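You operate a simulated robot arm through the tools that you are given. There is no shell and no other tool. Be economical: measure what you need, move in short steps, check, and stop when the job is done.

The job below is to be done with a simulated two-armed robot. You get a single attempt, and the scene is never put back.

Task
Free both clamp screws, wipe the oil from under the square cover, then refit and lock it.
Fine: use the white and green pad and put it back; meanwhile the cover lies on the side cabinet. What is to be rubbed or washed off counts as gone when no trace of it is left.

The check looks at the end state, three seconds after you hand in, the way a careful person would. Anything else that was tipped, shoved, dropped, spilled or broken makes it a failure. A push-on lid holds only when it is set on centred and level and pressed home; a screw cap is set on level and turned clockwise until tight.

Robot
Two 7-joint arms with two-finger parallel grippers on one trunk, on a base that drives. Base frame: it is fixed to the floor where the robot stands at the start and does not move with it; the origin is under the middle of the robot, x ahead of it, y to its left, z up; the surface under the hand at the start is at about z = 1100. Lengths are in mm, angles in rad, forces in N, time in s.
The left shoulder is at the start at [76, 171, 1239], the right one opposite. With the tool pointing down near the work surface each hand reaches from about 380 to 860 mm from the robot's upright axis, wherever it stands, measured 20 degrees to its own side. Places, roughly: left clamp screw [500, 200, 1100]; oil smear [500, 200, 1100]; right clamp screw [600, 200, 1100]; top of the side cabinet [500, -100, 1100]; white and green pad (6x5x3 cm) [500, 300, 1100]. Payload 4.4 kg a hand.
The tool frame of a hand sits at the grasp point between the pads (the TCP): z along the fingers, y along the line on which they close. The tips reach 23 mm beyond it. Largest opening 94 mm; finger width 38, thickness 10; the body of the gripper, 54 by 96 mm, starts 39 mm behind the TCP.
Orientation is that of the tool frame in the base frame, as a unit quaternion [w, x, y, z]. With the fingers straight down and closing along the base's y, the tool's x points along the base's -x, its y along +y and its z along -z.

Tools
- The arms move only by the tool step_arm. It takes "left_rows", "right_rows" or both (then of equal length, played together; a hand with none holds still); each is a list of rows, each a list of 7 numbers: the finger opening in mm, from 0 to 94, then the shift along the base's x, y, z in mm, then the turn, a rotation vector about the base's x, y, z in rad. In form: [[fingers, dx, dy, dz, rx, ry, rz], ...]. A call has 1 to 8 rows; each row shifts and turns the commanded pose from where the row before left it. A row lasts 0.2 s, in which the tool goes at most 50 mm and 0.15 rad; a call with a longer step from one row to the next is refused whole, and so is a gripper value outside its range. A pose out of reach is approached as far as the arm can. The call stops where the force on the tool passes 40 N (or 10 N more than at its start, if that is more) or the arm is blocked; 0.2 s more then pass. Each finger travels about 72 mm/s and halts on what it meets, pressing with about 27 N; the grip force reading is that of the motor and also rises with nothing between the fingers. The clock runs only during rows and for 0.2 s after the last one: add rows that do not move to give the fingers time. It gives the time, the measured TCP pose, the force on the tool (base axes), the opening and the grip force at its end, in the units of the frame above (readings bear some noise), with the torque about the TCP (base axes, N m) and any sound that the robot's microphone picked up.
- Cameras (640 x 400 px; columns grow to the right, rows downward): "scene" is now at [180.1, -12.7, 1434.8]; the picture's right is [-0.14, -0.99, 0.00], its down [-0.05, 0.01, -1.00] and it looks along [0.99, -0.14, -0.05] (base axes); focal length 214 px, centre (320, 200). "left" rides on the left gripper at [87, -16, -74] in its tool frame; the picture's right is [0.18, 0.98, 0.00], its down [-0.58, 0.11, -0.81] and it looks along [-0.79, 0.15, 0.59] (tool axes); focal length 243 px, centre (320, 200). "right" rides on the right gripper at [86, 16, -75] in its tool frame; the picture's right is [-0.18, 0.98, 0.00], its down [-0.58, -0.11, -0.81] and it looks along [-0.79, -0.15, 0.59] (tool axes); focal length 243 px, centre (320, 200). There is no depth. A picture from a camera that has moved, and an enlarged one, comes with that camera's place and axes in the base frame and with its lens.
- grab_frame(camera): a new picture of that camera. No time passes.
- move_column(by): slides the trunk up (or, below 0, down) by that many mm; the arms and the scene camera ride with it, the base frame stays. It gives what a move gives, with no picture.
- steer(legs): drives the robot by 1 to 6 legs, each [ahead, left, turn to the left] in mm, mm and rad, along the robot's own axes; the way and the turn of a leg run together, so that a leg with both is an arc; at most 1500 mm and 3.142 rad a leg. The arms and the cameras ride along, it lands a little off, and it stops where it bumps. It gives what a move gives.
- aim_head(pan, tilt): turns the head with the scene camera to pan (to the left, within 1.396 rad either way) and tilt (down, from -0.506 to 1.204), counted from straight ahead of the robot. It gives what a move gives.
- inspect(camera, box): a new picture of the part [left, top, right, bottom] of that camera's present view, enlarged. No time passes.
- close_job(): hands the job in; it is judged then, once.

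Work in short steps. Places have to be worked out from the pictures, the camera data and where the tool is seen: move nearer, look again, correct. Check each grasp and each placing, and mend what went wrong. You have 120 turns and 108 pictures in all, those below and enlarged ones among them. Open the grippers and draw the arms clear of the work before you hand the job in, unless the task says otherwise; then end with one line.

The tools are called after "Emit:" as a command line: name --argument value ..., lists and objects as JSON in quotes. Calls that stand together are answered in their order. step_arm: Moves the arms, as the interface text tells. Its arguments: {"type":"object","properties":{"left_rows":{"type":"array","items":{"type":"array","items":{"type":"number"}}},"right_rows":{"type":"array","items":{"type":"array","items":{"type":"number"}}}},"required":[]} The other tools are called the same way: move_column (by) slides the trunk up or down; steer (legs) drives the base; aim_head (pan, tilt) turns the head that bears the scene camera; grab_frame (camera) takes a picture; inspect (camera, box) takes an enlarged picture of a part of a camera's view; close_job () hands the job in.

At the start:

```text
t: 0.0
left_tool_pos: [411.7, 393.0, 1442.0]
left_tcp_rot: [0.0, 0.0, 1.0, 0.0]
left_contact_force: [-0.5, 0.0, 0.0]
left_ft_torque: [0.06, -0.01, 0.0]
left_finger_gap: 94.1
left_grip_force: 0.0
right_tool_pos: [456.6, -55.6, 1491.4]
right_tcp_rot: [0.0, 0.0, 1.0, 0.0]
right_contact_force: [0.0, -0.8, 1.4]
right_ft_torque: [0.01, 0.03, -0.02]
right_finger_gap: 94.1
right_grip_force: 0.0
trunk travel left (down, up): [-250.0, 138.0]
robot x, y, heading: [-3.7, -1.0, 0.001]
head pan, tilt: [-0.14, 0.054]
```

scene: 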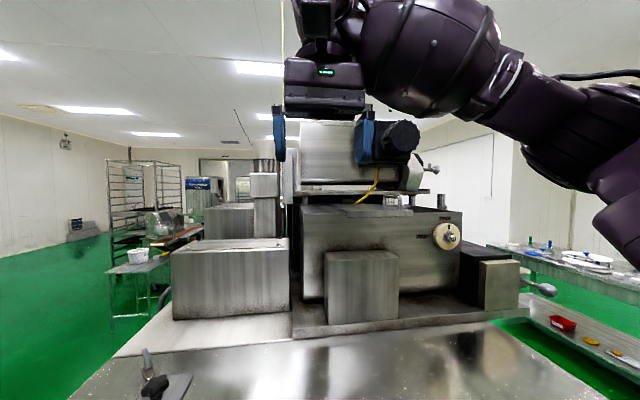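
right: 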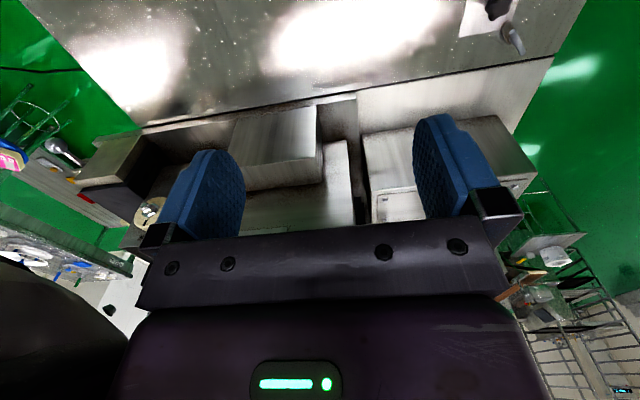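
left: 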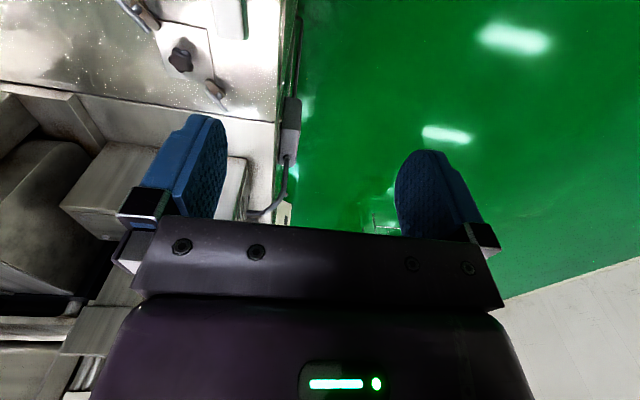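

The scene camera sees a cover with a knob at lower left; I tilt the head down to look at the work area.

Emit:
aim_head --pan 0.35 --tilt 0.75

Emit:
grab_frame --camera "scene"

```text
t: 1.1
left_tool_pos: [410.8, 392.1, 1441.8]
left_tcp_rot: [0.0, 0.0, 1.0, 0.0]
left_contact_force: [-0.4, 0.2, -0.1]
left_ft_torque: [-0.02, -0.03, -0.02]
left_finger_gap: 94.1
left_grip_force: 0.1
right_tool_pos: [457.1, -54.9, 1491.5]
right_tcp_rot: [0.0, -0.001, 1.0, 0.001]
right_contact_force: [-0.1, 0.3, -0.4]
right_ft_torque: [-0.01, -0.01, -0.01]
right_finger_gap: 94.1
right_grip_force: 0.1
trunk travel left (down, up): [-250.0, 138.0]
robot x, y, heading: [-0.3, 3.0, -0.003]
head pan, tilt: [0.351, 0.75]
```

```text
104 pictures are left
camera scene: at [167.7, 28.5, 1371.8], right [0.34, -0.94, 0.0], down [-0.64, -0.23, -0.73], along [0.69, 0.25, -0.68], focal length 214 px, centre (320, 200)
```

scene: 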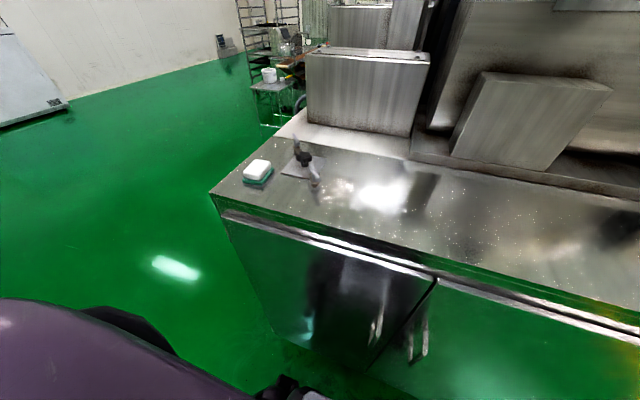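

The cover, with two clamps and a central knob, and the pad are in view; I enlarge them, and look for the cabinet on the right.

Emit:
inspect --camera "scene" --box '[220, 120, 380, 220]'

Emit:
inspect --camera "left" --box '[80, 0, 320, 150]'

```text
4.00 times, centred on (300, 170) of scene
camera zoom: at [167.7, 28.5, 1371.8], right [0.34, -0.94, 0.0], down [-0.64, -0.23, -0.73], along [0.69, 0.25, -0.68], focal length 858 px, centre (400, 320)
```

zoom: 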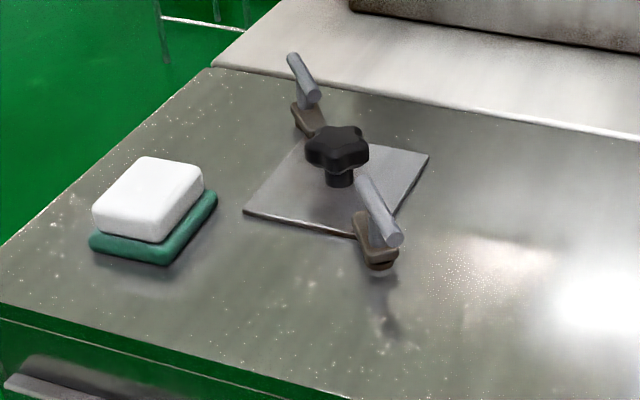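

```text
2.67 times, centred on (200, 75) of left
camera zoom: at [324.5, 375.6, 1518.2], right [-0.18, 0.98, 0.0], down [0.58, 0.11, 0.81], along [0.79, 0.15, -0.59], focal length 647 px, centre (640, 533)
```

zoom: 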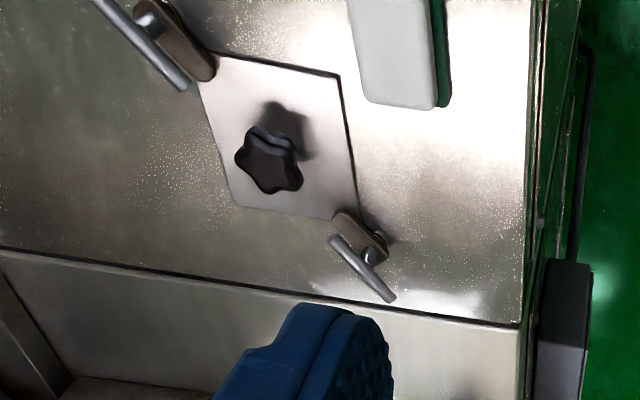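

Triangulating the two views puts the knob at about (536,198,1124) and the plate top at about z 1103, roughly x 490–577 and y 160–237. Next I look at the right side and bring the left hand closer to see the clamps.

Emit:
step_arm --left_rows '[[94, -15, -40, -25, 0, 0, 0], [94, -15, -40, -25, 0, 0, 0], [94, -10, -40, -30, 0, 0, 0], [94, -10, -30, -35, 0, 0, 0], [94, 0, -10, -40, 0, 0, 0], [94, 0, 0, -40, 0, 0, 0]]'

Emit:
grab_frame --camera "left"

Emit:
aim_head --pan -0.3 --tilt 0.75

Emit:
grab_frame --camera "scene"

```text
refused: row 3 steps farther than a row can; nothing moved
```

```text
101 pictures are left
camera left: at [324.5, 375.6, 1518.2], right [-0.18, 0.98, 0.0], down [0.58, 0.11, 0.81], along [0.79, 0.15, -0.59], focal length 243 px, centre (320, 200)
```

left: 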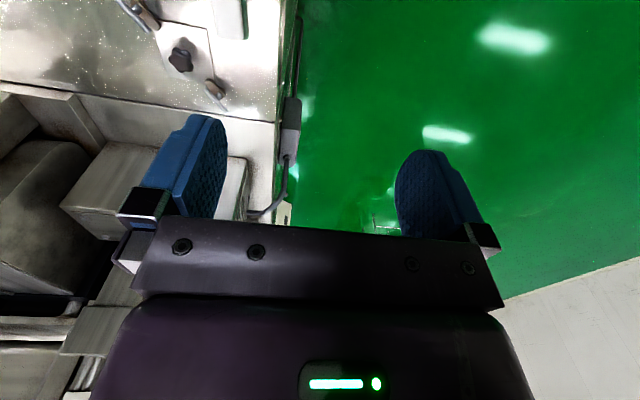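

```text
t: 2.1
left_tool_pos: [411.4, 392.0, 1442.4]
left_tcp_rot: [-0.001, 0.0, 1.0, 0.0]
left_contact_force: [0.5, 0.2, -0.6]
left_ft_torque: [0.03, 0.04, 0.01]
left_finger_gap: 94.3
left_grip_force: 0.1
right_tool_pos: [455.6, -54.9, 1492.0]
right_tcp_rot: [-0.001, 0.0, 1.0, 0.0]
right_contact_force: [0.0, 0.0, -0.4]
right_ft_torque: [0.01, 0.01, -0.04]
right_finger_gap: 94.0
right_grip_force: 0.0
trunk travel left (down, up): [-250.0, 138.0]
robot x, y, heading: [-1.7, 1.9, 0.002]
head pan, tilt: [-0.3, 0.75]
```

```text
100 pictures are left
camera scene: at [169.0, -24.3, 1371.7], right [-0.29, -0.96, 0.0], down [-0.65, 0.2, -0.73], along [0.7, -0.22, -0.68], focal length 214 px, centre (320, 200)
```

scene: 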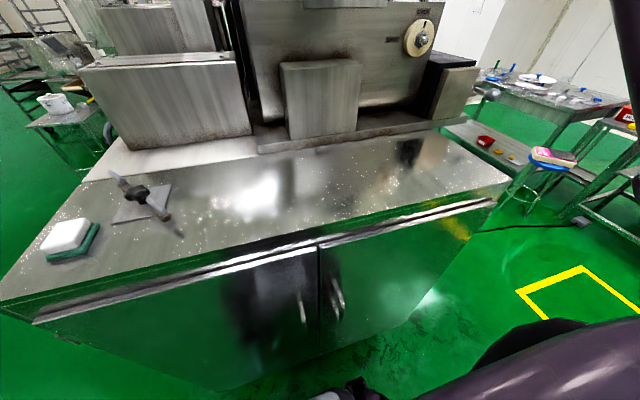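

The cover is set in the top of this cabinet, and the clear area around (500,-100) is where it can lie. I bring the left camera nearer in smaller steps.

Emit:
step_arm --left_rows '[[94, -10, -33, -30, 0, 0, 0], [94, -10, -33, -30, 0, 0, 0], [94, -10, -33, -30, 0, 0, 0], [94, -10, -33, -30, 0, 0, 0], [94, -10, -20, -38, 0, 0, 0], [94, 0, 0, -40, 0, 0, 0]]'

Emit:
grab_frame --camera "left"

```text
t: 3.5
left_tool_pos: [356.9, 237.6, 1244.1]
left_tcp_rot: [0.0, 0.001, 1.0, -0.001]
left_contact_force: [0.5, 0.2, -0.4]
left_ft_torque: [-0.02, -0.02, -0.01]
left_finger_gap: 94.0
left_grip_force: 0.0
right_tool_pos: [456.4, -54.8, 1491.3]
right_tcp_rot: [-0.001, -0.001, 1.0, 0.001]
right_contact_force: [0.0, 0.0, 0.2]
right_ft_torque: [0.01, 0.02, -0.01]
right_finger_gap: 94.2
right_grip_force: 0.1
trunk travel left (down, up): [-250.0, 138.0]
robot x, y, heading: [-1.3, 1.1, -0.003]
head pan, tilt: [-0.3, 0.75]
```

```text
99 pictures are left
camera left: at [270.5, 221.8, 1320.5], right [-0.18, 0.98, 0.0], down [0.58, 0.11, 0.81], along [0.79, 0.15, -0.59], focal length 243 px, centre (320, 200)
```

left: 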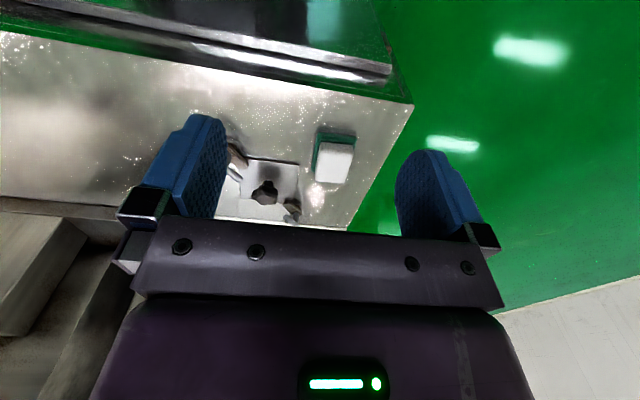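

The cover sits between the fingers in view; I shift forward and right for a steeper look.

Emit:
step_arm --left_rows '[[94, 35, -25, 20, 0, 0, 0], [94, 35, -25, 20, 0, 0, 0], [94, 20, -15, 10, 0, 0, 0], [94, 0, 0, 0, 0, 0, 0]]'

Emit:
inspect --camera "left" --box '[200, 40, 440, 190]'

```text
t: 4.5
left_tool_pos: [449.4, 174.9, 1295.9]
left_tcp_rot: [0.002, -0.001, 1.0, 0.0]
left_contact_force: [0.1, -0.2, 0.5]
left_ft_torque: [-0.01, -0.02, 0.01]
left_finger_gap: 93.8
left_grip_force: 0.0
right_tool_pos: [455.7, -55.3, 1492.1]
right_tcp_rot: [0.0, -0.001, 1.0, -0.001]
right_contact_force: [0.5, -0.4, 0.2]
right_ft_torque: [0.0, -0.03, 0.0]
right_finger_gap: 94.2
right_grip_force: 0.1
trunk travel left (down, up): [-250.0, 138.0]
robot x, y, heading: [-1.4, -3.4, 0.001]
head pan, tilt: [-0.3, 0.75]
```

```text
2.67 times, centred on (320, 115) of left
camera zoom: at [362.6, 159.0, 1371.1], right [-0.18, 0.98, 0.0], down [0.58, 0.11, 0.81], along [0.79, 0.15, -0.59], focal length 647 px, centre (320, 427)
```

zoom: 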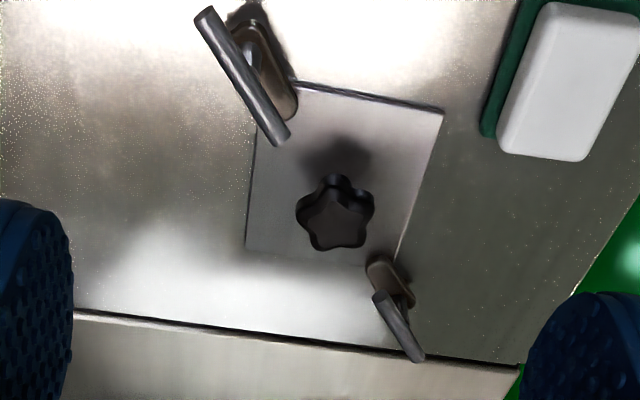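

I place the near handle bar from about (465,139) to (506,170) at z ~1124, and the far one from about (580,231) to (621,265). Each dog overlaps a plate corner. I hover the left hand over the near handle with the yaw lined up, then look again.

Emit:
step_arm --left_rows '[[94, 7, -4, -20, 0, 0, 0.13], [94, 7, -4, -20, 0, 0, 0.13], [94, 7, -4, -20, 0, 0, 0.13], [94, 7, -4, -20, 0, 0, 0.13], [94, 7, -6, -20, 0, 0, 0.13], [94, 0, 0, 0, 0, 0, 0]]'

Emit:
inspect --camera "left" --box '[200, 40, 440, 240]'

Emit:
aim_head --pan 0.25 --tilt 0.6

Emit:
inspect --camera "scene" --box '[220, 120, 460, 270]'

```text
t: 5.9
left_tool_pos: [476.5, 161.5, 1213.6]
left_tcp_rot: [0.0, -0.321, 0.947, 0.0]
left_contact_force: [-1.3, 0.3, -0.2]
left_ft_torque: [0.0, 0.03, 0.01]
left_finger_gap: 94.2
left_grip_force: 0.0
left hand out of reach, approached as far as the arm can: row 4, 5
right_tool_pos: [457.1, -54.2, 1491.6]
right_tcp_rot: [-0.002, 0.0, 1.0, 0.0]
right_contact_force: [0.3, -0.3, -0.3]
right_ft_torque: [-0.01, -0.02, 0.02]
right_finger_gap: 93.8
right_grip_force: 0.1
trunk travel left (down, up): [-250.0, 138.0]
robot x, y, heading: [-0.7, -2.1, 0.002]
head pan, tilt: [-0.3, 0.75]
```

```text
2.00 times, centred on (320, 140) of left
camera zoom: at [418.1, 96.5, 1289.8], right [-0.74, 0.67, 0.0], down [0.4, 0.44, 0.81], along [0.54, 0.6, -0.59], focal length 485 px, centre (320, 320)
```

zoom: 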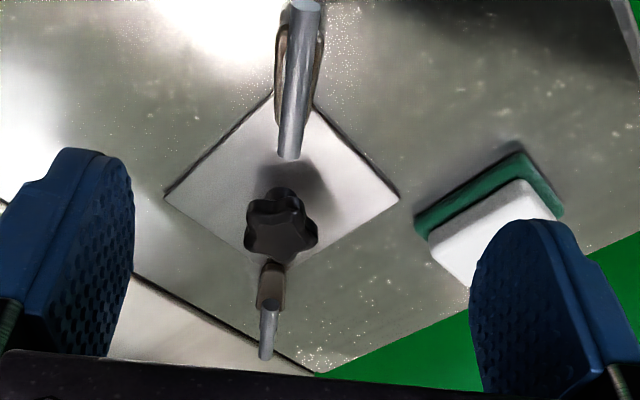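

```text
t: 6.9
left_tool_pos: [476.7, 160.8, 1214.9]
left_tcp_rot: [0.0, -0.32, 0.947, 0.0]
left_contact_force: [-0.7, -0.1, 0.1]
left_ft_torque: [0.03, 0.02, 0.02]
left_finger_gap: 93.9
left_grip_force: 0.0
right_tool_pos: [454.5, -55.5, 1490.9]
right_tcp_rot: [0.001, -0.001, 1.0, 0.0]
right_contact_force: [0.3, -0.1, -0.7]
right_ft_torque: [-0.01, -0.01, -0.03]
right_finger_gap: 93.9
right_grip_force: 0.0
trunk travel left (down, up): [-250.0, 138.0]
robot x, y, heading: [1.7, -2.7, 0.003]
head pan, tilt: [0.25, 0.6]
```

```text
2.67 times, centred on (340, 195) of scene
camera zoom: at [175.5, 22.0, 1384.5], right [0.25, -0.97, 0.0], down [-0.55, -0.14, -0.82], along [0.8, 0.2, -0.57], focal length 572 px, centre (267, 213)
```

zoom: 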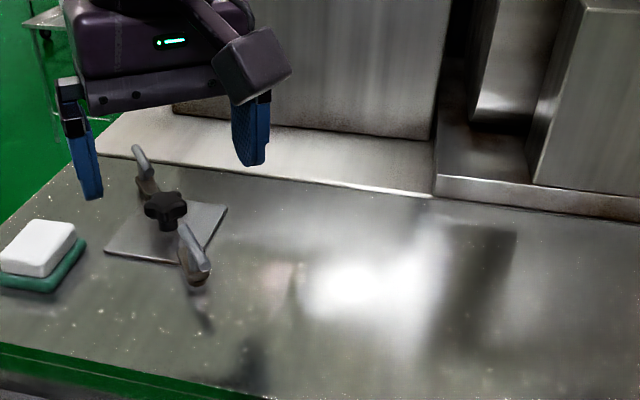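

The pose was out of reach at the row end, probably because the arm is folded too close to the shoulder. I back the base off 120 mm and retry.

Emit:
steer --legs '[[-120, 0, 0]]'

Emit:
step_arm --left_rows '[[94, 32, 0, 0, 0, 0, 0], [94, 32, 0, 0, 0, 0, 0], [94, 32, 0, 0, 0, 0, 0], [94, 28, 0, 0, 0, 0, 0], [94, 0, 0, 0, 0, 0, 0]]'

Emit:
inspect --camera "left" --box '[200, 40, 440, 240]'

```text
t: 8.1
left_tool_pos: [353.7, 162.3, 1213.4]
left_tcp_rot: [0.0, -0.32, 0.947, -0.001]
left_contact_force: [1.0, -0.4, 0.4]
left_ft_torque: [0.01, -0.01, -0.04]
left_finger_gap: 93.8
left_grip_force: 0.1
right_tool_pos: [332.5, -55.3, 1491.9]
right_tcp_rot: [-0.001, 0.0, 1.0, 0.001]
right_contact_force: [0.4, 0.5, 0.5]
right_ft_torque: [0.01, 0.0, 0.0]
right_finger_gap: 94.1
right_grip_force: 0.0
trunk travel left (down, up): [-250.0, 138.0]
robot x, y, heading: [-119.8, 4.0, -0.0]
head pan, tilt: [0.25, 0.6]
```

```text
t: 9.3
left_tool_pos: [373.7, 172.1, 1219.8]
left_tcp_rot: [0.0, -0.32, 0.948, -0.001]
left_contact_force: [0.8, -0.5, -0.4]
left_ft_torque: [0.0, 0.04, -0.01]
left_finger_gap: 93.8
left_grip_force: 0.1
left hand out of reach, approached as far as the arm can: row 1, 2, 3, 4
right_tool_pos: [333.0, -55.5, 1490.7]
right_tcp_rot: [0.0, 0.0, 1.0, 0.0]
right_contact_force: [-0.4, 0.2, 0.3]
right_ft_torque: [0.0, 0.01, 0.02]
right_finger_gap: 93.7
right_grip_force: 0.0
trunk travel left (down, up): [-250.0, 138.0]
robot x, y, heading: [-122.3, -1.2, -0.002]
head pan, tilt: [0.25, 0.6]
```

```text
2.00 times, centred on (320, 140) of left
camera zoom: at [315.4, 106.9, 1295.2], right [-0.74, 0.67, 0.0], down [0.4, 0.44, 0.81], along [0.54, 0.6, -0.59], focal length 485 px, centre (320, 320)
```

zoom: 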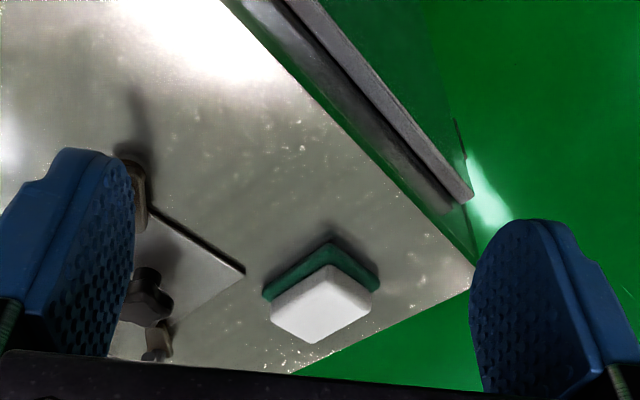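

The limit looks like the left wrist's yaw. A turned base with the right hand should suit these counterclockwise turns better. I park the left hand high and left with neutral yaw, then reposition the base.

Emit:
step_arm --left_rows '[[94, -10, 30, 30, 0, 0, -0.13], [94, -10, 30, 30, 0, 0, -0.13], [94, -10, 30, 30, 0, 0, -0.13], [94, -10, 30, 30, 0, 0, -0.13], [94, -10, 30, 30, 0, 0, -0.13], [94, 0, 30, 30, 0, 0, 0], [94, 0, 30, 30, 0, 0, 0]]'

Emit:
steer --legs '[[110, -90, 0], [0, 0, 0.75]]'

Emit:
grab_frame --camera "right"

```text
t: 10.9
left_tool_pos: [322.2, 381.4, 1430.0]
left_tcp_rot: [0.001, 0.0, 1.0, -0.001]
left_contact_force: [0.3, -0.3, -0.3]
left_ft_torque: [-0.02, 0.0, 0.0]
left_finger_gap: 93.9
left_grip_force: 0.1
right_tool_pos: [333.7, -54.0, 1490.7]
right_tcp_rot: [0.001, 0.0, 1.0, 0.0]
right_contact_force: [0.6, 0.3, 0.4]
right_ft_torque: [0.03, -0.02, -0.01]
right_finger_gap: 94.1
right_grip_force: 0.0
trunk travel left (down, up): [-250.0, 138.0]
robot x, y, heading: [-124.9, 0.3, 0.005]
head pan, tilt: [0.25, 0.6]
```

```text
t: 14.4
left_tool_pos: [52.1, 491.6, 1428.0]
left_tcp_rot: [0.0, -0.369, 0.929, -0.001]
left_contact_force: [-0.2, -0.7, -0.5]
left_ft_torque: [0.01, 0.03, 0.01]
left_finger_gap: 93.7
left_grip_force: 0.1
right_tool_pos: [357.6, 181.9, 1491.3]
right_tcp_rot: [-0.001, -0.368, 0.93, 0.0]
right_contact_force: [-0.1, 0.0, -0.7]
right_ft_torque: [0.0, 0.0, -0.01]
right_finger_gap: 94.0
right_grip_force: 0.0
trunk travel left (down, up): [-250.0, 138.0]
robot x, y, heading: [-11.6, -94.1, 0.755]
head pan, tilt: [0.25, 0.6]
```

```text
94 pictures are left
camera right: at [283.2, 132.6, 1566.7], right [-0.54, 0.84, 0.0], down [0.5, 0.32, 0.81], along [0.68, 0.43, -0.59], focal length 243 px, centre (320, 200)
```

right: 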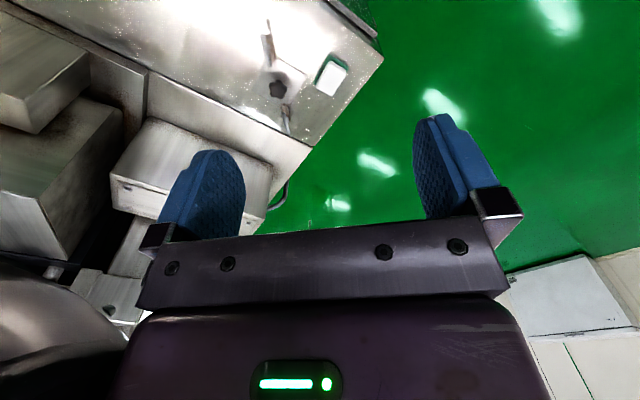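

The right hand now faces the cover. I lower it over the near handle at (484,153), about 75 mm above.

Emit:
step_arm --right_rows '[[94, 16, -4, -36, 0, 0, -0.012], [94, 16, -4, -36, 0, 0, -0.012], [94, 16, -4, -36, 0, 0, -0.012], [94, 16, -4, -36, 0, 0, -0.012], [94, 16, -4, -36, 0, 0, -0.012], [94, 16, -4, -36, 0, 0, -0.012], [94, 16, -4, -36, 0, 0, -0.012], [94, 14, -1, -36, 0, 0, -0.012]]'

Emit:
inspect --camera "right" --box '[200, 40, 440, 240]'

Emit:
aim_head --pan -0.25 --tilt 0.6

Emit:
grab_frame --camera "scene"

```text
t: 16.2
left_tool_pos: [43.7, 494.7, 1428.5]
left_tcp_rot: [0.002, -0.368, 0.93, -0.001]
left_contact_force: [0.3, -0.2, -0.7]
left_ft_torque: [0.02, 0.01, -0.02]
left_finger_gap: 94.2
left_grip_force: 0.1
right_tool_pos: [476.0, 149.4, 1205.8]
right_tcp_rot: [0.003, -0.324, 0.946, -0.001]
right_contact_force: [0.9, -0.3, -0.2]
right_ft_torque: [0.0, 0.01, -0.03]
right_finger_gap: 93.8
right_grip_force: 0.1
trunk travel left (down, up): [-250.0, 138.0]
robot x, y, heading: [-13.7, -90.1, 0.757]
head pan, tilt: [0.25, 0.6]
```

```text
2.00 times, centred on (320, 140) of right
camera zoom: at [396.8, 108.8, 1279.5], right [-0.46, 0.89, 0.0], down [0.52, 0.27, 0.81], along [0.72, 0.37, -0.59], focal length 485 px, centre (320, 320)
```

zoom: 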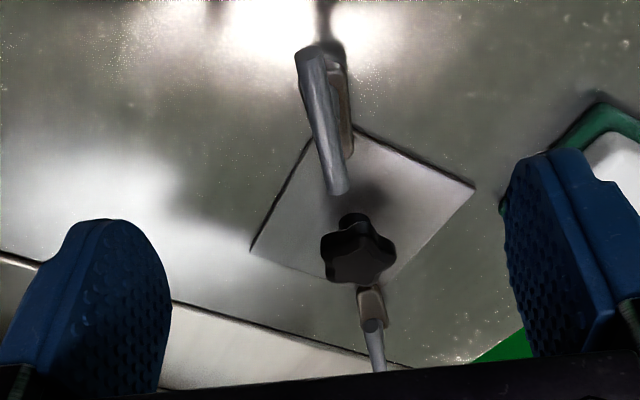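

```text
t: 17.1
left_tool_pos: [43.2, 494.4, 1427.8]
left_tcp_rot: [0.003, -0.368, 0.93, -0.001]
left_contact_force: [-0.3, 0.8, 0.6]
left_ft_torque: [0.03, -0.03, -0.03]
left_finger_gap: 93.8
left_grip_force: 0.0
right_tool_pos: [475.6, 150.0, 1204.0]
right_tcp_rot: [0.002, -0.322, 0.947, -0.002]
right_contact_force: [0.5, 0.1, -0.5]
right_ft_torque: [-0.01, -0.04, 0.03]
right_finger_gap: 93.9
right_grip_force: 0.1
trunk travel left (down, up): [-250.0, 138.0]
robot x, y, heading: [-14.7, -91.9, 0.754]
head pan, tilt: [-0.25, 0.6]
```

```text
92 pictures are left
camera scene: at [122.3, 14.9, 1385.3], right [0.48, -0.88, 0.0], down [-0.49, -0.27, -0.83], along [0.73, 0.4, -0.56], focal length 214 px, centre (320, 200)
```

scene: 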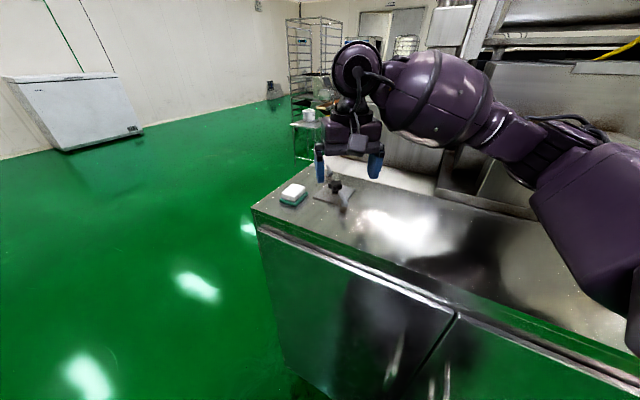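

The handle is confirmed, centred at about (484,155) at a 0.67 rad angle. I want close-ups to see where the screw axis runs.

Emit:
inspect --camera "scene" --box '[310, 165, 374, 205]'

Emit:
inspect --camera "right" --box '[280, 50, 360, 140]'

```text
10.00 times, centred on (342, 185) of scene
camera zoom: at [122.3, 14.9, 1385.3], right [0.48, -0.88, 0.0], down [-0.49, -0.27, -0.83], along [0.73, 0.4, -0.56], focal length 2145 px, centre (100, 350)
```

zoom: 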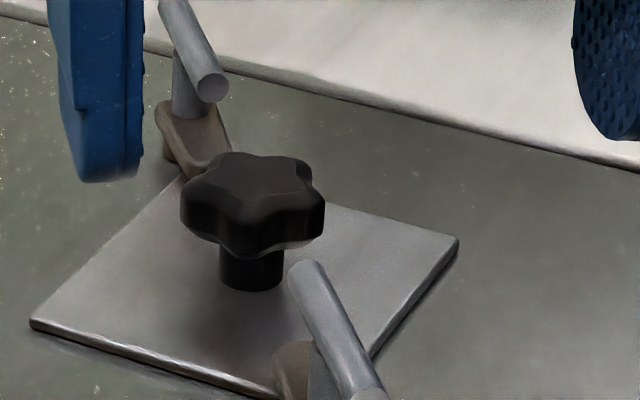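

```text
4.44 times, centred on (320, 95) of right
camera zoom: at [396.9, 108.7, 1279.5], right [-0.45, 0.89, 0.0], down [0.52, 0.27, 0.81], along [0.72, 0.37, -0.59], focal length 1078 px, centre (320, 667)
```

zoom: 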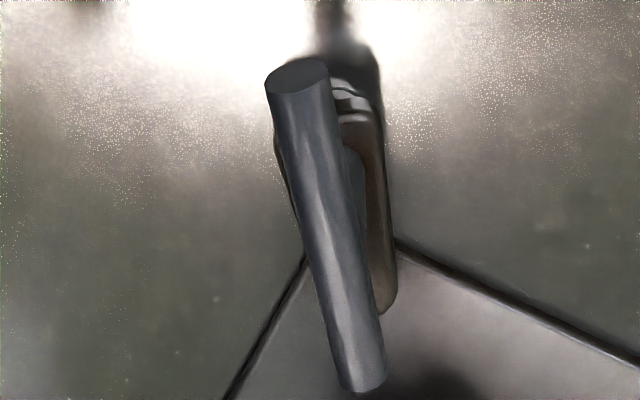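

The screw post sits under the middle of the handle, so the axis is about (484,155.5). I lower with fingers half open until the tips straddle the bar, staying just above the dog.

Emit:
step_arm --right_rows '[[60, 3, 3, -20, 0, 0, 0.01], [46, 3, 2, -20, 0, 0, 0], [40, 2, 1, -15, 0, 0, 0], [40, 0, 0, -12, 0, 0, 0], [40, 0, 0, 0, 0, 0, 0]]'

Emit:
inspect --camera "right" --box '[200, 60, 440, 240]'

Emit:
inspect --camera "scene" --box '[300, 150, 396, 210]'

```text
t: 18.3
left_tool_pos: [41.7, 492.6, 1428.3]
left_tcp_rot: [0.004, -0.368, 0.93, -0.002]
left_contact_force: [-0.1, 0.2, 0.9]
left_ft_torque: [-0.02, 0.02, 0.0]
left_finger_gap: 94.1
left_grip_force: 0.0
right_tool_pos: [482.6, 157.1, 1140.8]
right_tcp_rot: [0.003, -0.328, 0.945, -0.002]
right_contact_force: [0.1, -0.3, -0.8]
right_ft_torque: [-0.02, 0.03, -0.02]
right_finger_gap: 40.1
right_grip_force: 0.1
trunk travel left (down, up): [-250.0, 138.0]
robot x, y, heading: [-12.3, -90.5, 0.752]
head pan, tilt: [-0.25, 0.6]
```

```text
2.22 times, centred on (320, 150) of right
camera zoom: at [404.2, 115.2, 1215.3], right [-0.46, 0.89, 0.0], down [0.52, 0.27, 0.81], along [0.72, 0.37, -0.59], focal length 539 px, centre (320, 311)
```

zoom: 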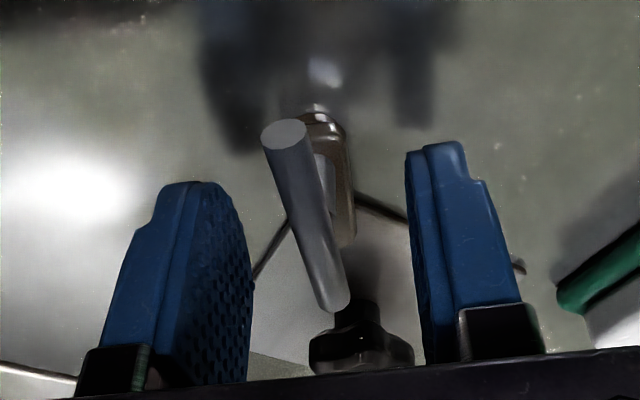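

```text
6.67 times, centred on (348, 180) of scene
camera zoom: at [119.9, 13.6, 1385.7], right [0.48, -0.88, 0.0], down [-0.49, -0.27, -0.83], along [0.73, 0.4, -0.56], focal length 1430 px, centre (133, 333)
```

zoom: 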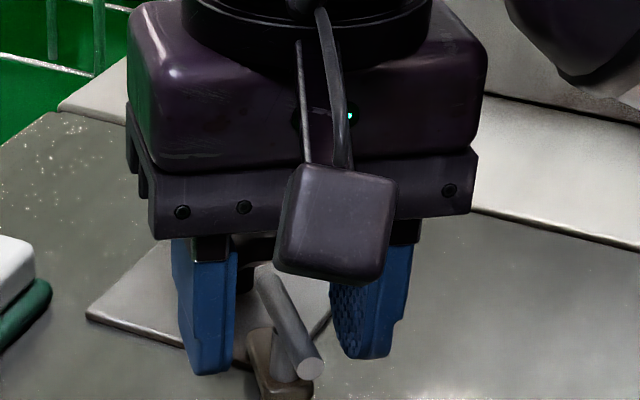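

The tips straddle the bar, which sits about 3–4 mm toward the left finger in view. I shift to centre it, go down 5 mm and close.

Emit:
step_arm --right_rows '[[40, 2, -2.5, -5, 0, 0, 0], [20, 0, 0, 0, 0, 0, 0], [0, 0, 0, 0, 0, 0, 0], [0, 0, 0, 0, 0, 0, 0]]'

Emit:
inspect --camera "right" --box '[200, 60, 440, 240]'

```text
t: 19.3
left_tool_pos: [40.5, 494.8, 1427.6]
left_tcp_rot: [0.003, -0.369, 0.929, -0.004]
left_contact_force: [0.5, -0.5, 0.5]
left_ft_torque: [0.01, -0.01, 0.0]
left_finger_gap: 93.7
left_grip_force: 0.1
right_tool_pos: [484.3, 156.6, 1135.9]
right_tcp_rot: [0.003, -0.327, 0.945, -0.002]
right_contact_force: [-7.4, 3.3, -0.9]
right_ft_torque: [0.96, -0.22, -0.05]
right_finger_gap: 9.8
right_grip_force: 44.8
trunk travel left (down, up): [-250.0, 138.0]
robot x, y, heading: [-8.9, -94.9, 0.753]
head pan, tilt: [-0.25, 0.6]
```

```text
2.22 times, centred on (320, 150) of right
camera zoom: at [405.8, 115.3, 1210.3], right [-0.46, 0.89, 0.0], down [0.52, 0.28, 0.81], along [0.72, 0.37, -0.59], focal length 539 px, centre (320, 311)
```

zoom: 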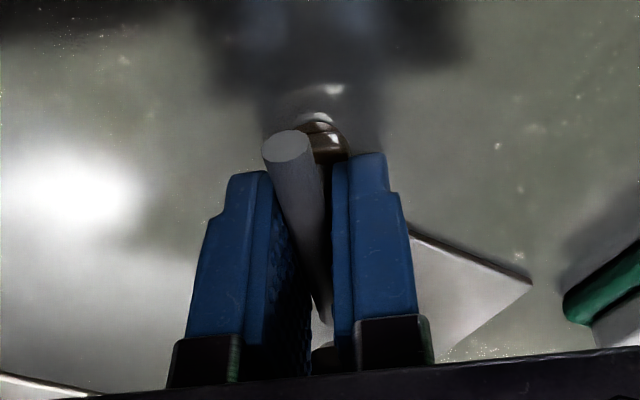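

The bar is gripped, 10 mm wide. I nudge to relieve the side force and start turning counterclockwise.

Emit:
step_arm --right_rows '[[0, -1, 1, 0, 0, 0, 0.05], [0, 0, 0, 0, 0, 0, 0.12], [0, 0, 0, 0, 0, 0, 0.12], [0, 0, 0, 0, 0, 0, 0]]'

Emit:
inspect --camera "right" --box '[200, 60, 440, 240]'

```text
t: 20.0
left_tool_pos: [41.5, 493.1, 1429.2]
left_tcp_rot: [0.002, -0.368, 0.93, -0.002]
left_contact_force: [0.4, -0.2, 0.8]
left_ft_torque: [0.02, 0.03, 0.0]
left_finger_gap: 94.0
left_grip_force: 0.0
right_tool_pos: [483.6, 157.2, 1135.0]
right_tcp_rot: [0.001, -0.417, 0.909, 0.001]
right_contact_force: [1.6, 10.2, -12.2]
right_ft_torque: [-0.52, -0.1, -0.05]
right_finger_gap: 9.7
right_grip_force: 45.0
trunk travel left (down, up): [-250.0, 138.0]
robot x, y, heading: [-14.6, -89.9, 0.752]
head pan, tilt: [-0.25, 0.6]
stopped in row 3 (right hand): the force on the tool passed its limit at 43 N (the readings are from after the stop); the commanded pose is now the measured one
```

```text
2.22 times, centred on (320, 150) of right
camera zoom: at [414.6, 101.5, 1210.2], right [-0.63, 0.78, 0.0], down [0.46, 0.37, 0.81], along [0.63, 0.51, -0.59], focal length 539 px, centre (320, 311)
```

zoom: 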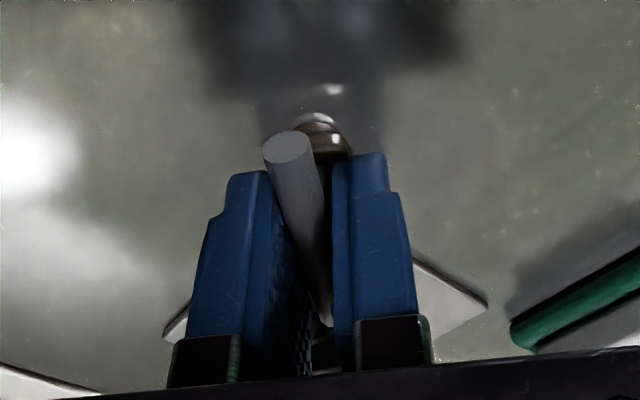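

The handle turned about 0.2 rad and the dog came with it, but my pivot was off. From the geometry, the axis is about 6 mm toward the outer end, near (479.5,152). I keep turning about that point.

Emit:
step_arm --right_rows '[[0, -0.7, 0.5, 0, 0, 0, 0.13], [0, -0.8, 0.4, 0, 0, 0, 0.13], [0, -0.8, 0.3, 0, 0, 0, 0.13], [0, 0, 0, 0, 0, 0, 0]]'

Emit:
inspect --camera "right" --box '[200, 60, 440, 240]'

```text
t: 21.0
left_tool_pos: [42.5, 492.8, 1428.6]
left_tcp_rot: [0.003, -0.369, 0.93, -0.002]
left_contact_force: [0.5, -1.0, -0.7]
left_ft_torque: [0.04, -0.03, -0.01]
left_finger_gap: 94.1
left_grip_force: 0.0
right_tool_pos: [481.5, 158.0, 1134.3]
right_tcp_rot: [0.0, -0.586, 0.811, 0.001]
right_contact_force: [8.7, 31.8, 13.2]
right_ft_torque: [0.33, -0.6, 0.06]
right_finger_gap: 10.2
right_grip_force: 45.4
trunk travel left (down, up): [-250.0, 138.0]
robot x, y, heading: [-12.2, -92.7, 0.753]
head pan, tilt: [-0.25, 0.6]
```

```text
2.22 times, centred on (320, 150) of right
camera zoom: at [438.7, 79.4, 1209.6], right [-0.88, 0.48, 0.0], down [0.29, 0.51, 0.81], along [0.39, 0.71, -0.59], focal length 539 px, centre (320, 311)
```

zoom: 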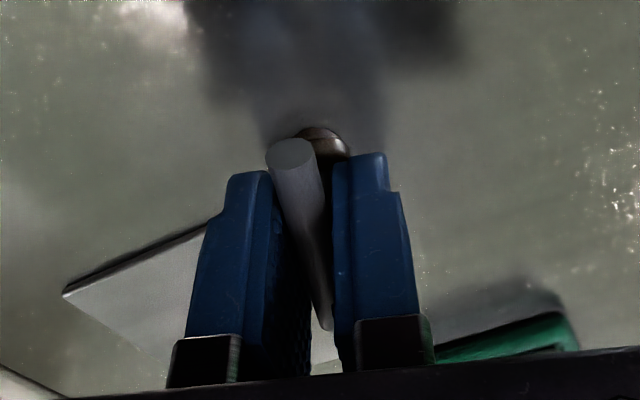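

The yaw is now 1.25 and most of the force is friction along the bar. I relax the grip briefly to release it, then continue turning.

Emit:
step_arm --right_rows '[[22, 0, 0, 1, 0, 0, 0], [0, 0, 0, 0, 0, 0, 0], [0, 0, 0, 0, 0, 0, 0], [0, -0.8, 0.3, 0, 0, 0, 0.13], [0, -0.9, 0.2, 0, 0, 0, 0.13], [0, -0.9, 0, 0, 0, 0, 0.13], [0, 0, 0, 0, 0, 0, 0]]'

Emit:
inspect --camera "right" --box '[200, 60, 440, 240]'

```text
t: 22.6
left_tool_pos: [41.8, 491.7, 1429.4]
left_tcp_rot: [0.003, -0.368, 0.93, -0.002]
left_contact_force: [-0.7, -0.6, -0.2]
left_ft_torque: [-0.02, 0.02, 0.03]
left_finger_gap: 94.1
left_grip_force: 0.0
right_tool_pos: [480.6, 155.0, 1134.3]
right_tcp_rot: [0.002, 0.731, -0.682, 0.0]
right_contact_force: [25.7, -7.0, -12.1]
right_ft_torque: [-0.4, -0.8, 0.05]
right_finger_gap: 9.7
right_grip_force: 44.9
trunk travel left (down, up): [-250.0, 138.0]
robot x, y, heading: [-13.1, -90.2, 0.747]
head pan, tilt: [-0.25, 0.6]
```

```text
2.22 times, centred on (320, 150) of right
camera zoom: at [469.5, 67.6, 1209.8], right [-0.99, 0.12, 0.0], down [0.07, 0.59, 0.8], along [0.09, 0.8, -0.59], focal length 539 px, centre (320, 311)
```

zoom: 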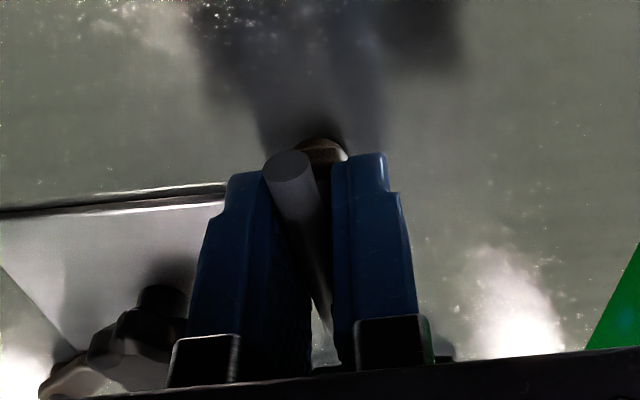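

The turn is about 0.97 rad so far, and the dog is coming off the plate. I regrip with a small +x correction and go on.

Emit:
step_arm --right_rows '[[22, 1.2, 0, 1, 0, 0, 0], [0, 0, 0, 0, 0, 0, 0], [0, 0, 0, 0, 0, 0, 0], [0, -0.5, 0, 0, 0, 0, 0.13], [0, -0.5, -0.1, 0, 0, 0, 0.13], [0, -0.5, -0.2, 0, 0, 0, 0.13], [0, -0.5, -0.2, 0, 0, 0, 0.13], [0, 0, 0, 0, 0, 0, 0]]'

Emit:
inspect --camera "right" --box '[200, 60, 440, 240]'

Emit:
inspect --camera "scene" --box '[300, 150, 396, 210]'

```text
t: 24.4
left_tool_pos: [41.7, 490.3, 1429.1]
left_tcp_rot: [0.004, -0.368, 0.93, -0.001]
left_contact_force: [-0.7, 0.0, 0.8]
left_ft_torque: [0.01, 0.0, 0.0]
left_finger_gap: 94.0
left_grip_force: 0.1
right_tool_pos: [479.2, 155.8, 1139.7]
right_tcp_rot: [-0.002, 0.794, -0.607, -0.001]
right_contact_force: [-1.4, 25.3, 8.4]
right_ft_torque: [1.2, 0.57, 0.03]
right_finger_gap: 9.5
right_grip_force: 44.9
right hand out of reach, approached as far as the arm can: row 5, 6, 7
trunk travel left (down, up): [-250.0, 138.0]
robot x, y, heading: [-15.0, -93.6, 0.757]
head pan, tilt: [-0.25, 0.6]
```

```text
2.22 times, centred on (320, 150) of right
camera zoom: at [486.1, 67.4, 1214.8], right [-1.0, -0.08, 0.0], down [-0.05, 0.59, 0.81], along [-0.06, 0.81, -0.59], focal length 539 px, centre (320, 311)
```

zoom: 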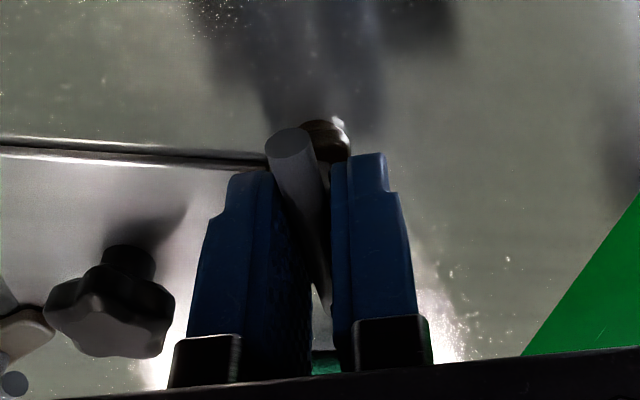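

```text
6.67 times, centred on (348, 180) of scene
camera zoom: at [120.2, 11.3, 1385.8], right [0.48, -0.88, 0.0], down [-0.49, -0.27, -0.83], along [0.73, 0.4, -0.56], focal length 1430 px, centre (133, 333)
```

zoom: 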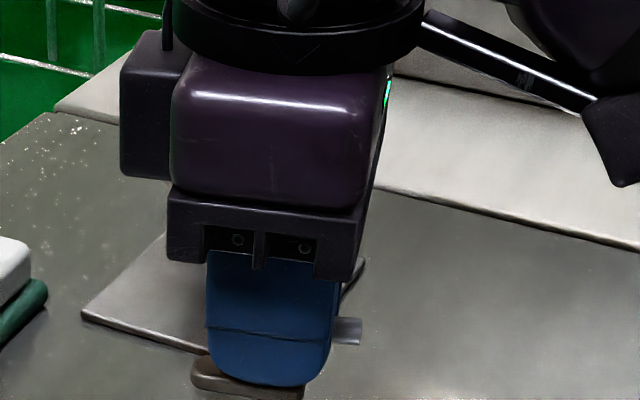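

The wrist limit is reached after about 1.15 rad of turn, and the dog now points along the plate's near edge. I release, lift and look.

Emit:
step_arm --right_rows '[[20, 0, 0, 1, 0, 0, 0], [40, 0, 0, 5, 0, 0, 0], [50, 0, 0, 25, 0, 0, -0.1], [50, 0, -25, 35, 0, 0, -0.15], [50, 0, -25, 35, 0, 0, -0.15], [50, 0, -25, 25, 0, 0, -0.15], [50, 0, -25, 0, 0, 0, -0.15], [50, 0, 0, 0, 0, 0, -0.15]]'

Emit:
inspect --camera "scene" --box '[300, 150, 396, 210]'

Emit:
inspect --camera "right" --box '[200, 0, 440, 200]'

```text
t: 26.2
left_tool_pos: [41.3, 492.3, 1430.9]
left_tcp_rot: [0.005, -0.367, 0.93, -0.002]
left_contact_force: [0.8, 1.0, -0.8]
left_ft_torque: [-0.01, -0.01, 0.04]
left_finger_gap: 94.1
left_grip_force: 0.1
right_tool_pos: [477.7, 56.3, 1265.1]
right_tcp_rot: [0.005, -0.47, 0.882, 0.001]
right_contact_force: [-0.6, -0.6, 0.2]
right_ft_torque: [-0.01, 0.0, -0.01]
right_finger_gap: 50.3
right_grip_force: 0.1
trunk travel left (down, up): [-250.0, 138.0]
robot x, y, heading: [-12.4, -87.8, 0.748]
head pan, tilt: [-0.25, 0.6]
```

```text
6.67 times, centred on (348, 180) of scene
camera zoom: at [119.7, 13.8, 1386.3], right [0.48, -0.88, 0.0], down [-0.49, -0.27, -0.83], along [0.73, 0.4, -0.56], focal length 1430 px, centre (133, 333)
```

zoom: 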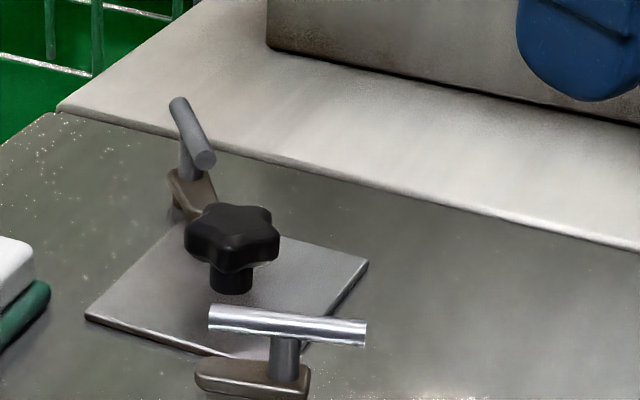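

```text
2.00 times, centred on (320, 100) of right
camera zoom: at [415.4, -7.7, 1340.0], right [-0.71, 0.7, 0.0], down [0.41, 0.42, 0.81], along [0.57, 0.58, -0.58], focal length 485 px, centre (320, 400)
```

zoom: 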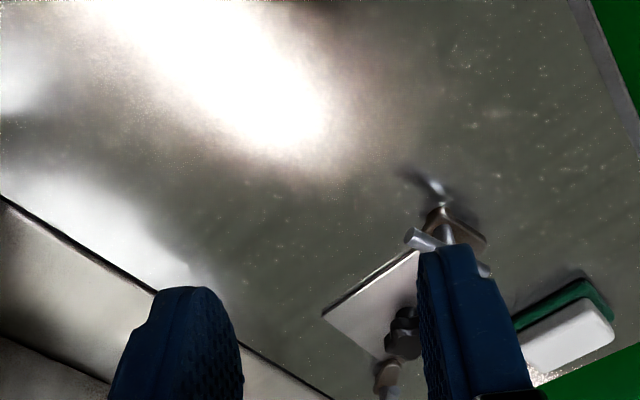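

The post is at the bar's middle, with the axis at about (483,153.6) and the bar at z ~1127. The dog is barely off the plate's near edge, so I push the bar's -y end in +x with closed fingers to swing it further.

Emit:
step_arm --right_rows '[[30, -4, 14, -24, 0, 0, 0.14], [0, -4, 14, -24, 0, 0, 0.14], [0, -4, 14, -24, 0, 0, 0.14], [0, -3, 14, -24, 0, 0, 0.14], [0, 0, 12, -26, 0, 0, 0], [0, 0, 0, 0, 0, 0, 0]]'

Emit:
inspect --camera "scene" --box '[300, 150, 396, 210]'

```text
t: 27.6
left_tool_pos: [41.6, 488.2, 1430.5]
left_tcp_rot: [0.004, -0.368, 0.93, 0.0]
left_contact_force: [-1.0, 0.3, -0.5]
left_ft_torque: [0.03, 0.03, -0.01]
left_finger_gap: 93.9
left_grip_force: 0.1
right_tool_pos: [464.2, 122.7, 1144.1]
right_tcp_rot: [0.001, -0.698, 0.716, 0.001]
right_contact_force: [-0.4, 0.0, -1.0]
right_ft_torque: [0.0, -0.02, 0.0]
right_finger_gap: 0.0
right_grip_force: 27.1
trunk travel left (down, up): [-250.0, 138.0]
robot x, y, heading: [-11.4, -94.6, 0.754]
head pan, tilt: [-0.25, 0.6]
```

```text
6.67 times, centred on (348, 180) of scene
camera zoom: at [119.9, 9.5, 1385.9], right [0.48, -0.88, 0.0], down [-0.49, -0.27, -0.83], along [0.73, 0.4, -0.56], focal length 1430 px, centre (133, 333)
```

zoom: 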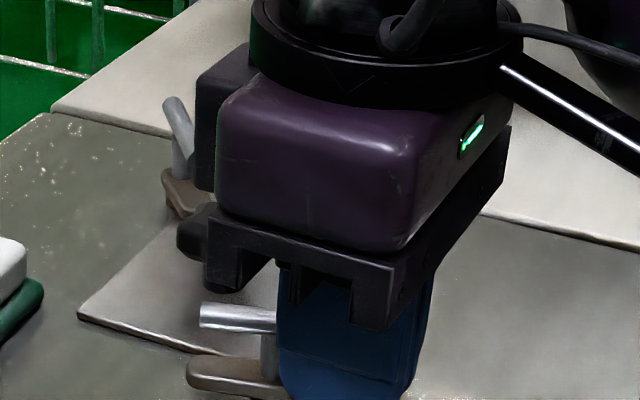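

The closed fingers sit outside the bar's -y end. I push in +x.

Emit:
step_arm --right_rows '[[0, 6, 0, 0, 0, 0, 0], [0, 6, 0, 0, 0, 0, 0], [0, 6, 0, 0, 0, 0, 0], [0, 6, 0, 0, 0, 0, 0], [0, 4, 0, 0, 0, 0, 0], [0, 0, 0, 0, 0, 0, 0]]'

Emit:
inspect --camera "scene" --box '[300, 150, 396, 210]'

```text
t: 28.4
left_tool_pos: [39.6, 492.5, 1427.2]
left_tcp_rot: [0.004, -0.37, 0.929, -0.002]
left_contact_force: [-0.2, 0.7, -0.6]
left_ft_torque: [0.01, 0.01, 0.0]
left_finger_gap: 94.0
left_grip_force: 0.1
right_tool_pos: [471.5, 128.4, 1138.8]
right_tcp_rot: [-0.007, -0.706, 0.708, 0.003]
right_contact_force: [-1.5, -0.7, -0.5]
right_ft_torque: [0.0, 0.02, 0.04]
right_finger_gap: 0.2
right_grip_force: 27.3
trunk travel left (down, up): [-250.0, 138.0]
robot x, y, heading: [-14.6, -91.3, 0.758]
head pan, tilt: [-0.25, 0.6]
stopped in row 3 (right hand): the force on the tool passed its limit at 47 N (the readings are from after the stop); the commanded pose is now the measured one
```

```text
6.67 times, centred on (348, 180) of scene
camera zoom: at [119.1, 14.4, 1385.6], right [0.48, -0.87, 0.0], down [-0.49, -0.27, -0.83], along [0.73, 0.4, -0.56], focal length 1430 px, centre (133, 333)
```

zoom: 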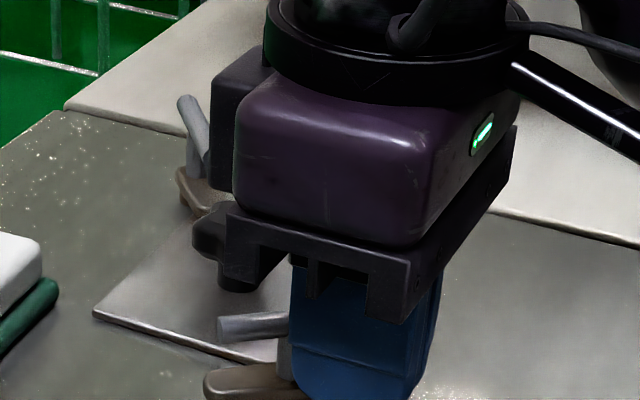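

The push stopped on force after turning the bar further, possibly at the handle's stop. I back off and look.

Emit:
step_arm --right_rows '[[0, -10, -2, 4, 0, 0, 0], [0, -10, -10, 20, 0, 0, 0], [0, 0, -25, 35, 0, 0, -0.1], [0, 0, -30, 35, 0, 0, -0.1]]'

Emit:
inspect --camera "scene" --box '[300, 150, 396, 210]'

```text
t: 29.4
left_tool_pos: [38.9, 495.8, 1429.0]
left_tcp_rot: [0.004, -0.369, 0.929, -0.003]
left_contact_force: [-0.3, 0.9, 0.2]
left_ft_torque: [0.03, 0.02, -0.01]
left_finger_gap: 94.2
left_grip_force: 0.1
right_tool_pos: [453.8, 64.2, 1235.1]
right_tcp_rot: [-0.006, -0.633, 0.774, 0.004]
right_contact_force: [0.5, -0.8, 0.4]
right_ft_torque: [0.02, -0.01, 0.0]
right_finger_gap: 0.0
right_grip_force: 26.7
trunk travel left (down, up): [-250.0, 138.0]
robot x, y, heading: [-15.6, -91.3, 0.757]
head pan, tilt: [-0.25, 0.6]
```

```text
6.67 times, centred on (348, 180) of scene
camera zoom: at [120.4, 18.0, 1385.8], right [0.49, -0.87, 0.01], down [-0.49, -0.28, -0.83], along [0.72, 0.4, -0.56], focal length 1430 px, centre (133, 333)
```

zoom: 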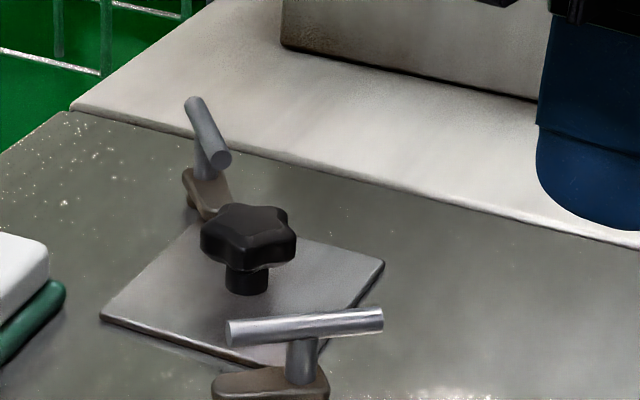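

The bar is now at about 2.26 rad, a 90° turn, and the dog is clear of the plate, so the near clamp is free. For the far clamp I turn the base 0.35 rad left for more wrist range and lift the right hand first.

Emit:
step_arm --right_rows '[[60, 0, 0, 40, 0, 0, -0.12], [94, 0, 0, 20, 0, 0, -0.12], [94, 0, 0, 0, 0, 0, -0.12]]'

Emit:
steer --legs '[[0, 0, 0.35]]'

Emit:
aim_head --pan -0.55 --tilt 0.6

Emit:
grab_frame --camera "right"

```text
t: 30.2
left_tool_pos: [37.6, 488.2, 1431.5]
left_tcp_rot: [0.005, -0.369, 0.929, -0.001]
left_contact_force: [0.1, -0.4, 0.2]
left_ft_torque: [0.01, -0.02, -0.03]
left_finger_gap: 94.0
left_grip_force: 0.0
right_tool_pos: [450.7, 57.1, 1295.4]
right_tcp_rot: [-0.005, -0.48, 0.877, 0.007]
right_contact_force: [0.1, 0.1, -0.5]
right_ft_torque: [0.01, 0.0, -0.01]
right_finger_gap: 94.1
right_grip_force: 0.1
trunk travel left (down, up): [-250.0, 138.0]
robot x, y, heading: [-12.7, -94.4, 0.756]
head pan, tilt: [-0.25, 0.6]
```

```text
t: 31.6
left_tool_pos: [-154.3, 479.0, 1429.3]
left_tcp_rot: [0.002, -0.524, 0.852, -0.001]
left_contact_force: [-0.6, -0.2, 0.3]
left_ft_torque: [0.02, -0.02, 0.0]
left_finger_gap: 93.9
left_grip_force: 0.2
right_tool_pos: [378.9, 211.0, 1291.7]
right_tcp_rot: [-0.008, -0.626, 0.78, 0.006]
right_contact_force: [-0.4, -0.2, 0.6]
right_ft_torque: [0.04, -0.04, 0.07]
right_finger_gap: 94.0
right_grip_force: 0.0
trunk travel left (down, up): [-250.0, 138.0]
robot x, y, heading: [-16.7, -92.2, 1.099]
head pan, tilt: [-0.25, 0.6]
```

```text
t: 32.4
left_tool_pos: [-152.8, 479.2, 1429.1]
left_tcp_rot: [0.0, -0.524, 0.852, 0.0]
left_contact_force: [0.3, 0.5, 0.1]
left_ft_torque: [-0.01, 0.01, 0.02]
left_finger_gap: 94.2
left_grip_force: 0.0
right_tool_pos: [379.4, 213.0, 1290.4]
right_tcp_rot: [-0.008, -0.626, 0.78, 0.008]
right_contact_force: [0.3, 0.4, 0.1]
right_ft_torque: [-0.01, 0.0, 0.01]
right_finger_gap: 94.2
right_grip_force: 0.1
trunk travel left (down, up): [-250.0, 138.0]
robot x, y, heading: [-7.3, -93.1, 1.101]
head pan, tilt: [-0.55, 0.6]
```

```text
76 pictures are left
camera right: at [347.5, 130.9, 1366.8], right [-0.92, 0.39, 0.02], down [0.25, 0.54, 0.8], along [0.3, 0.74, -0.6], focal length 243 px, centre (320, 200)
```

right: 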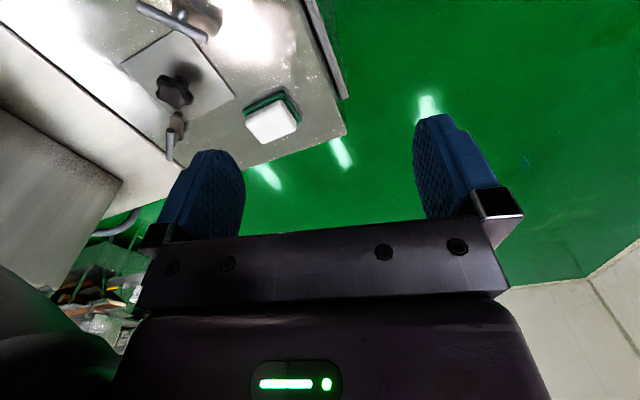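

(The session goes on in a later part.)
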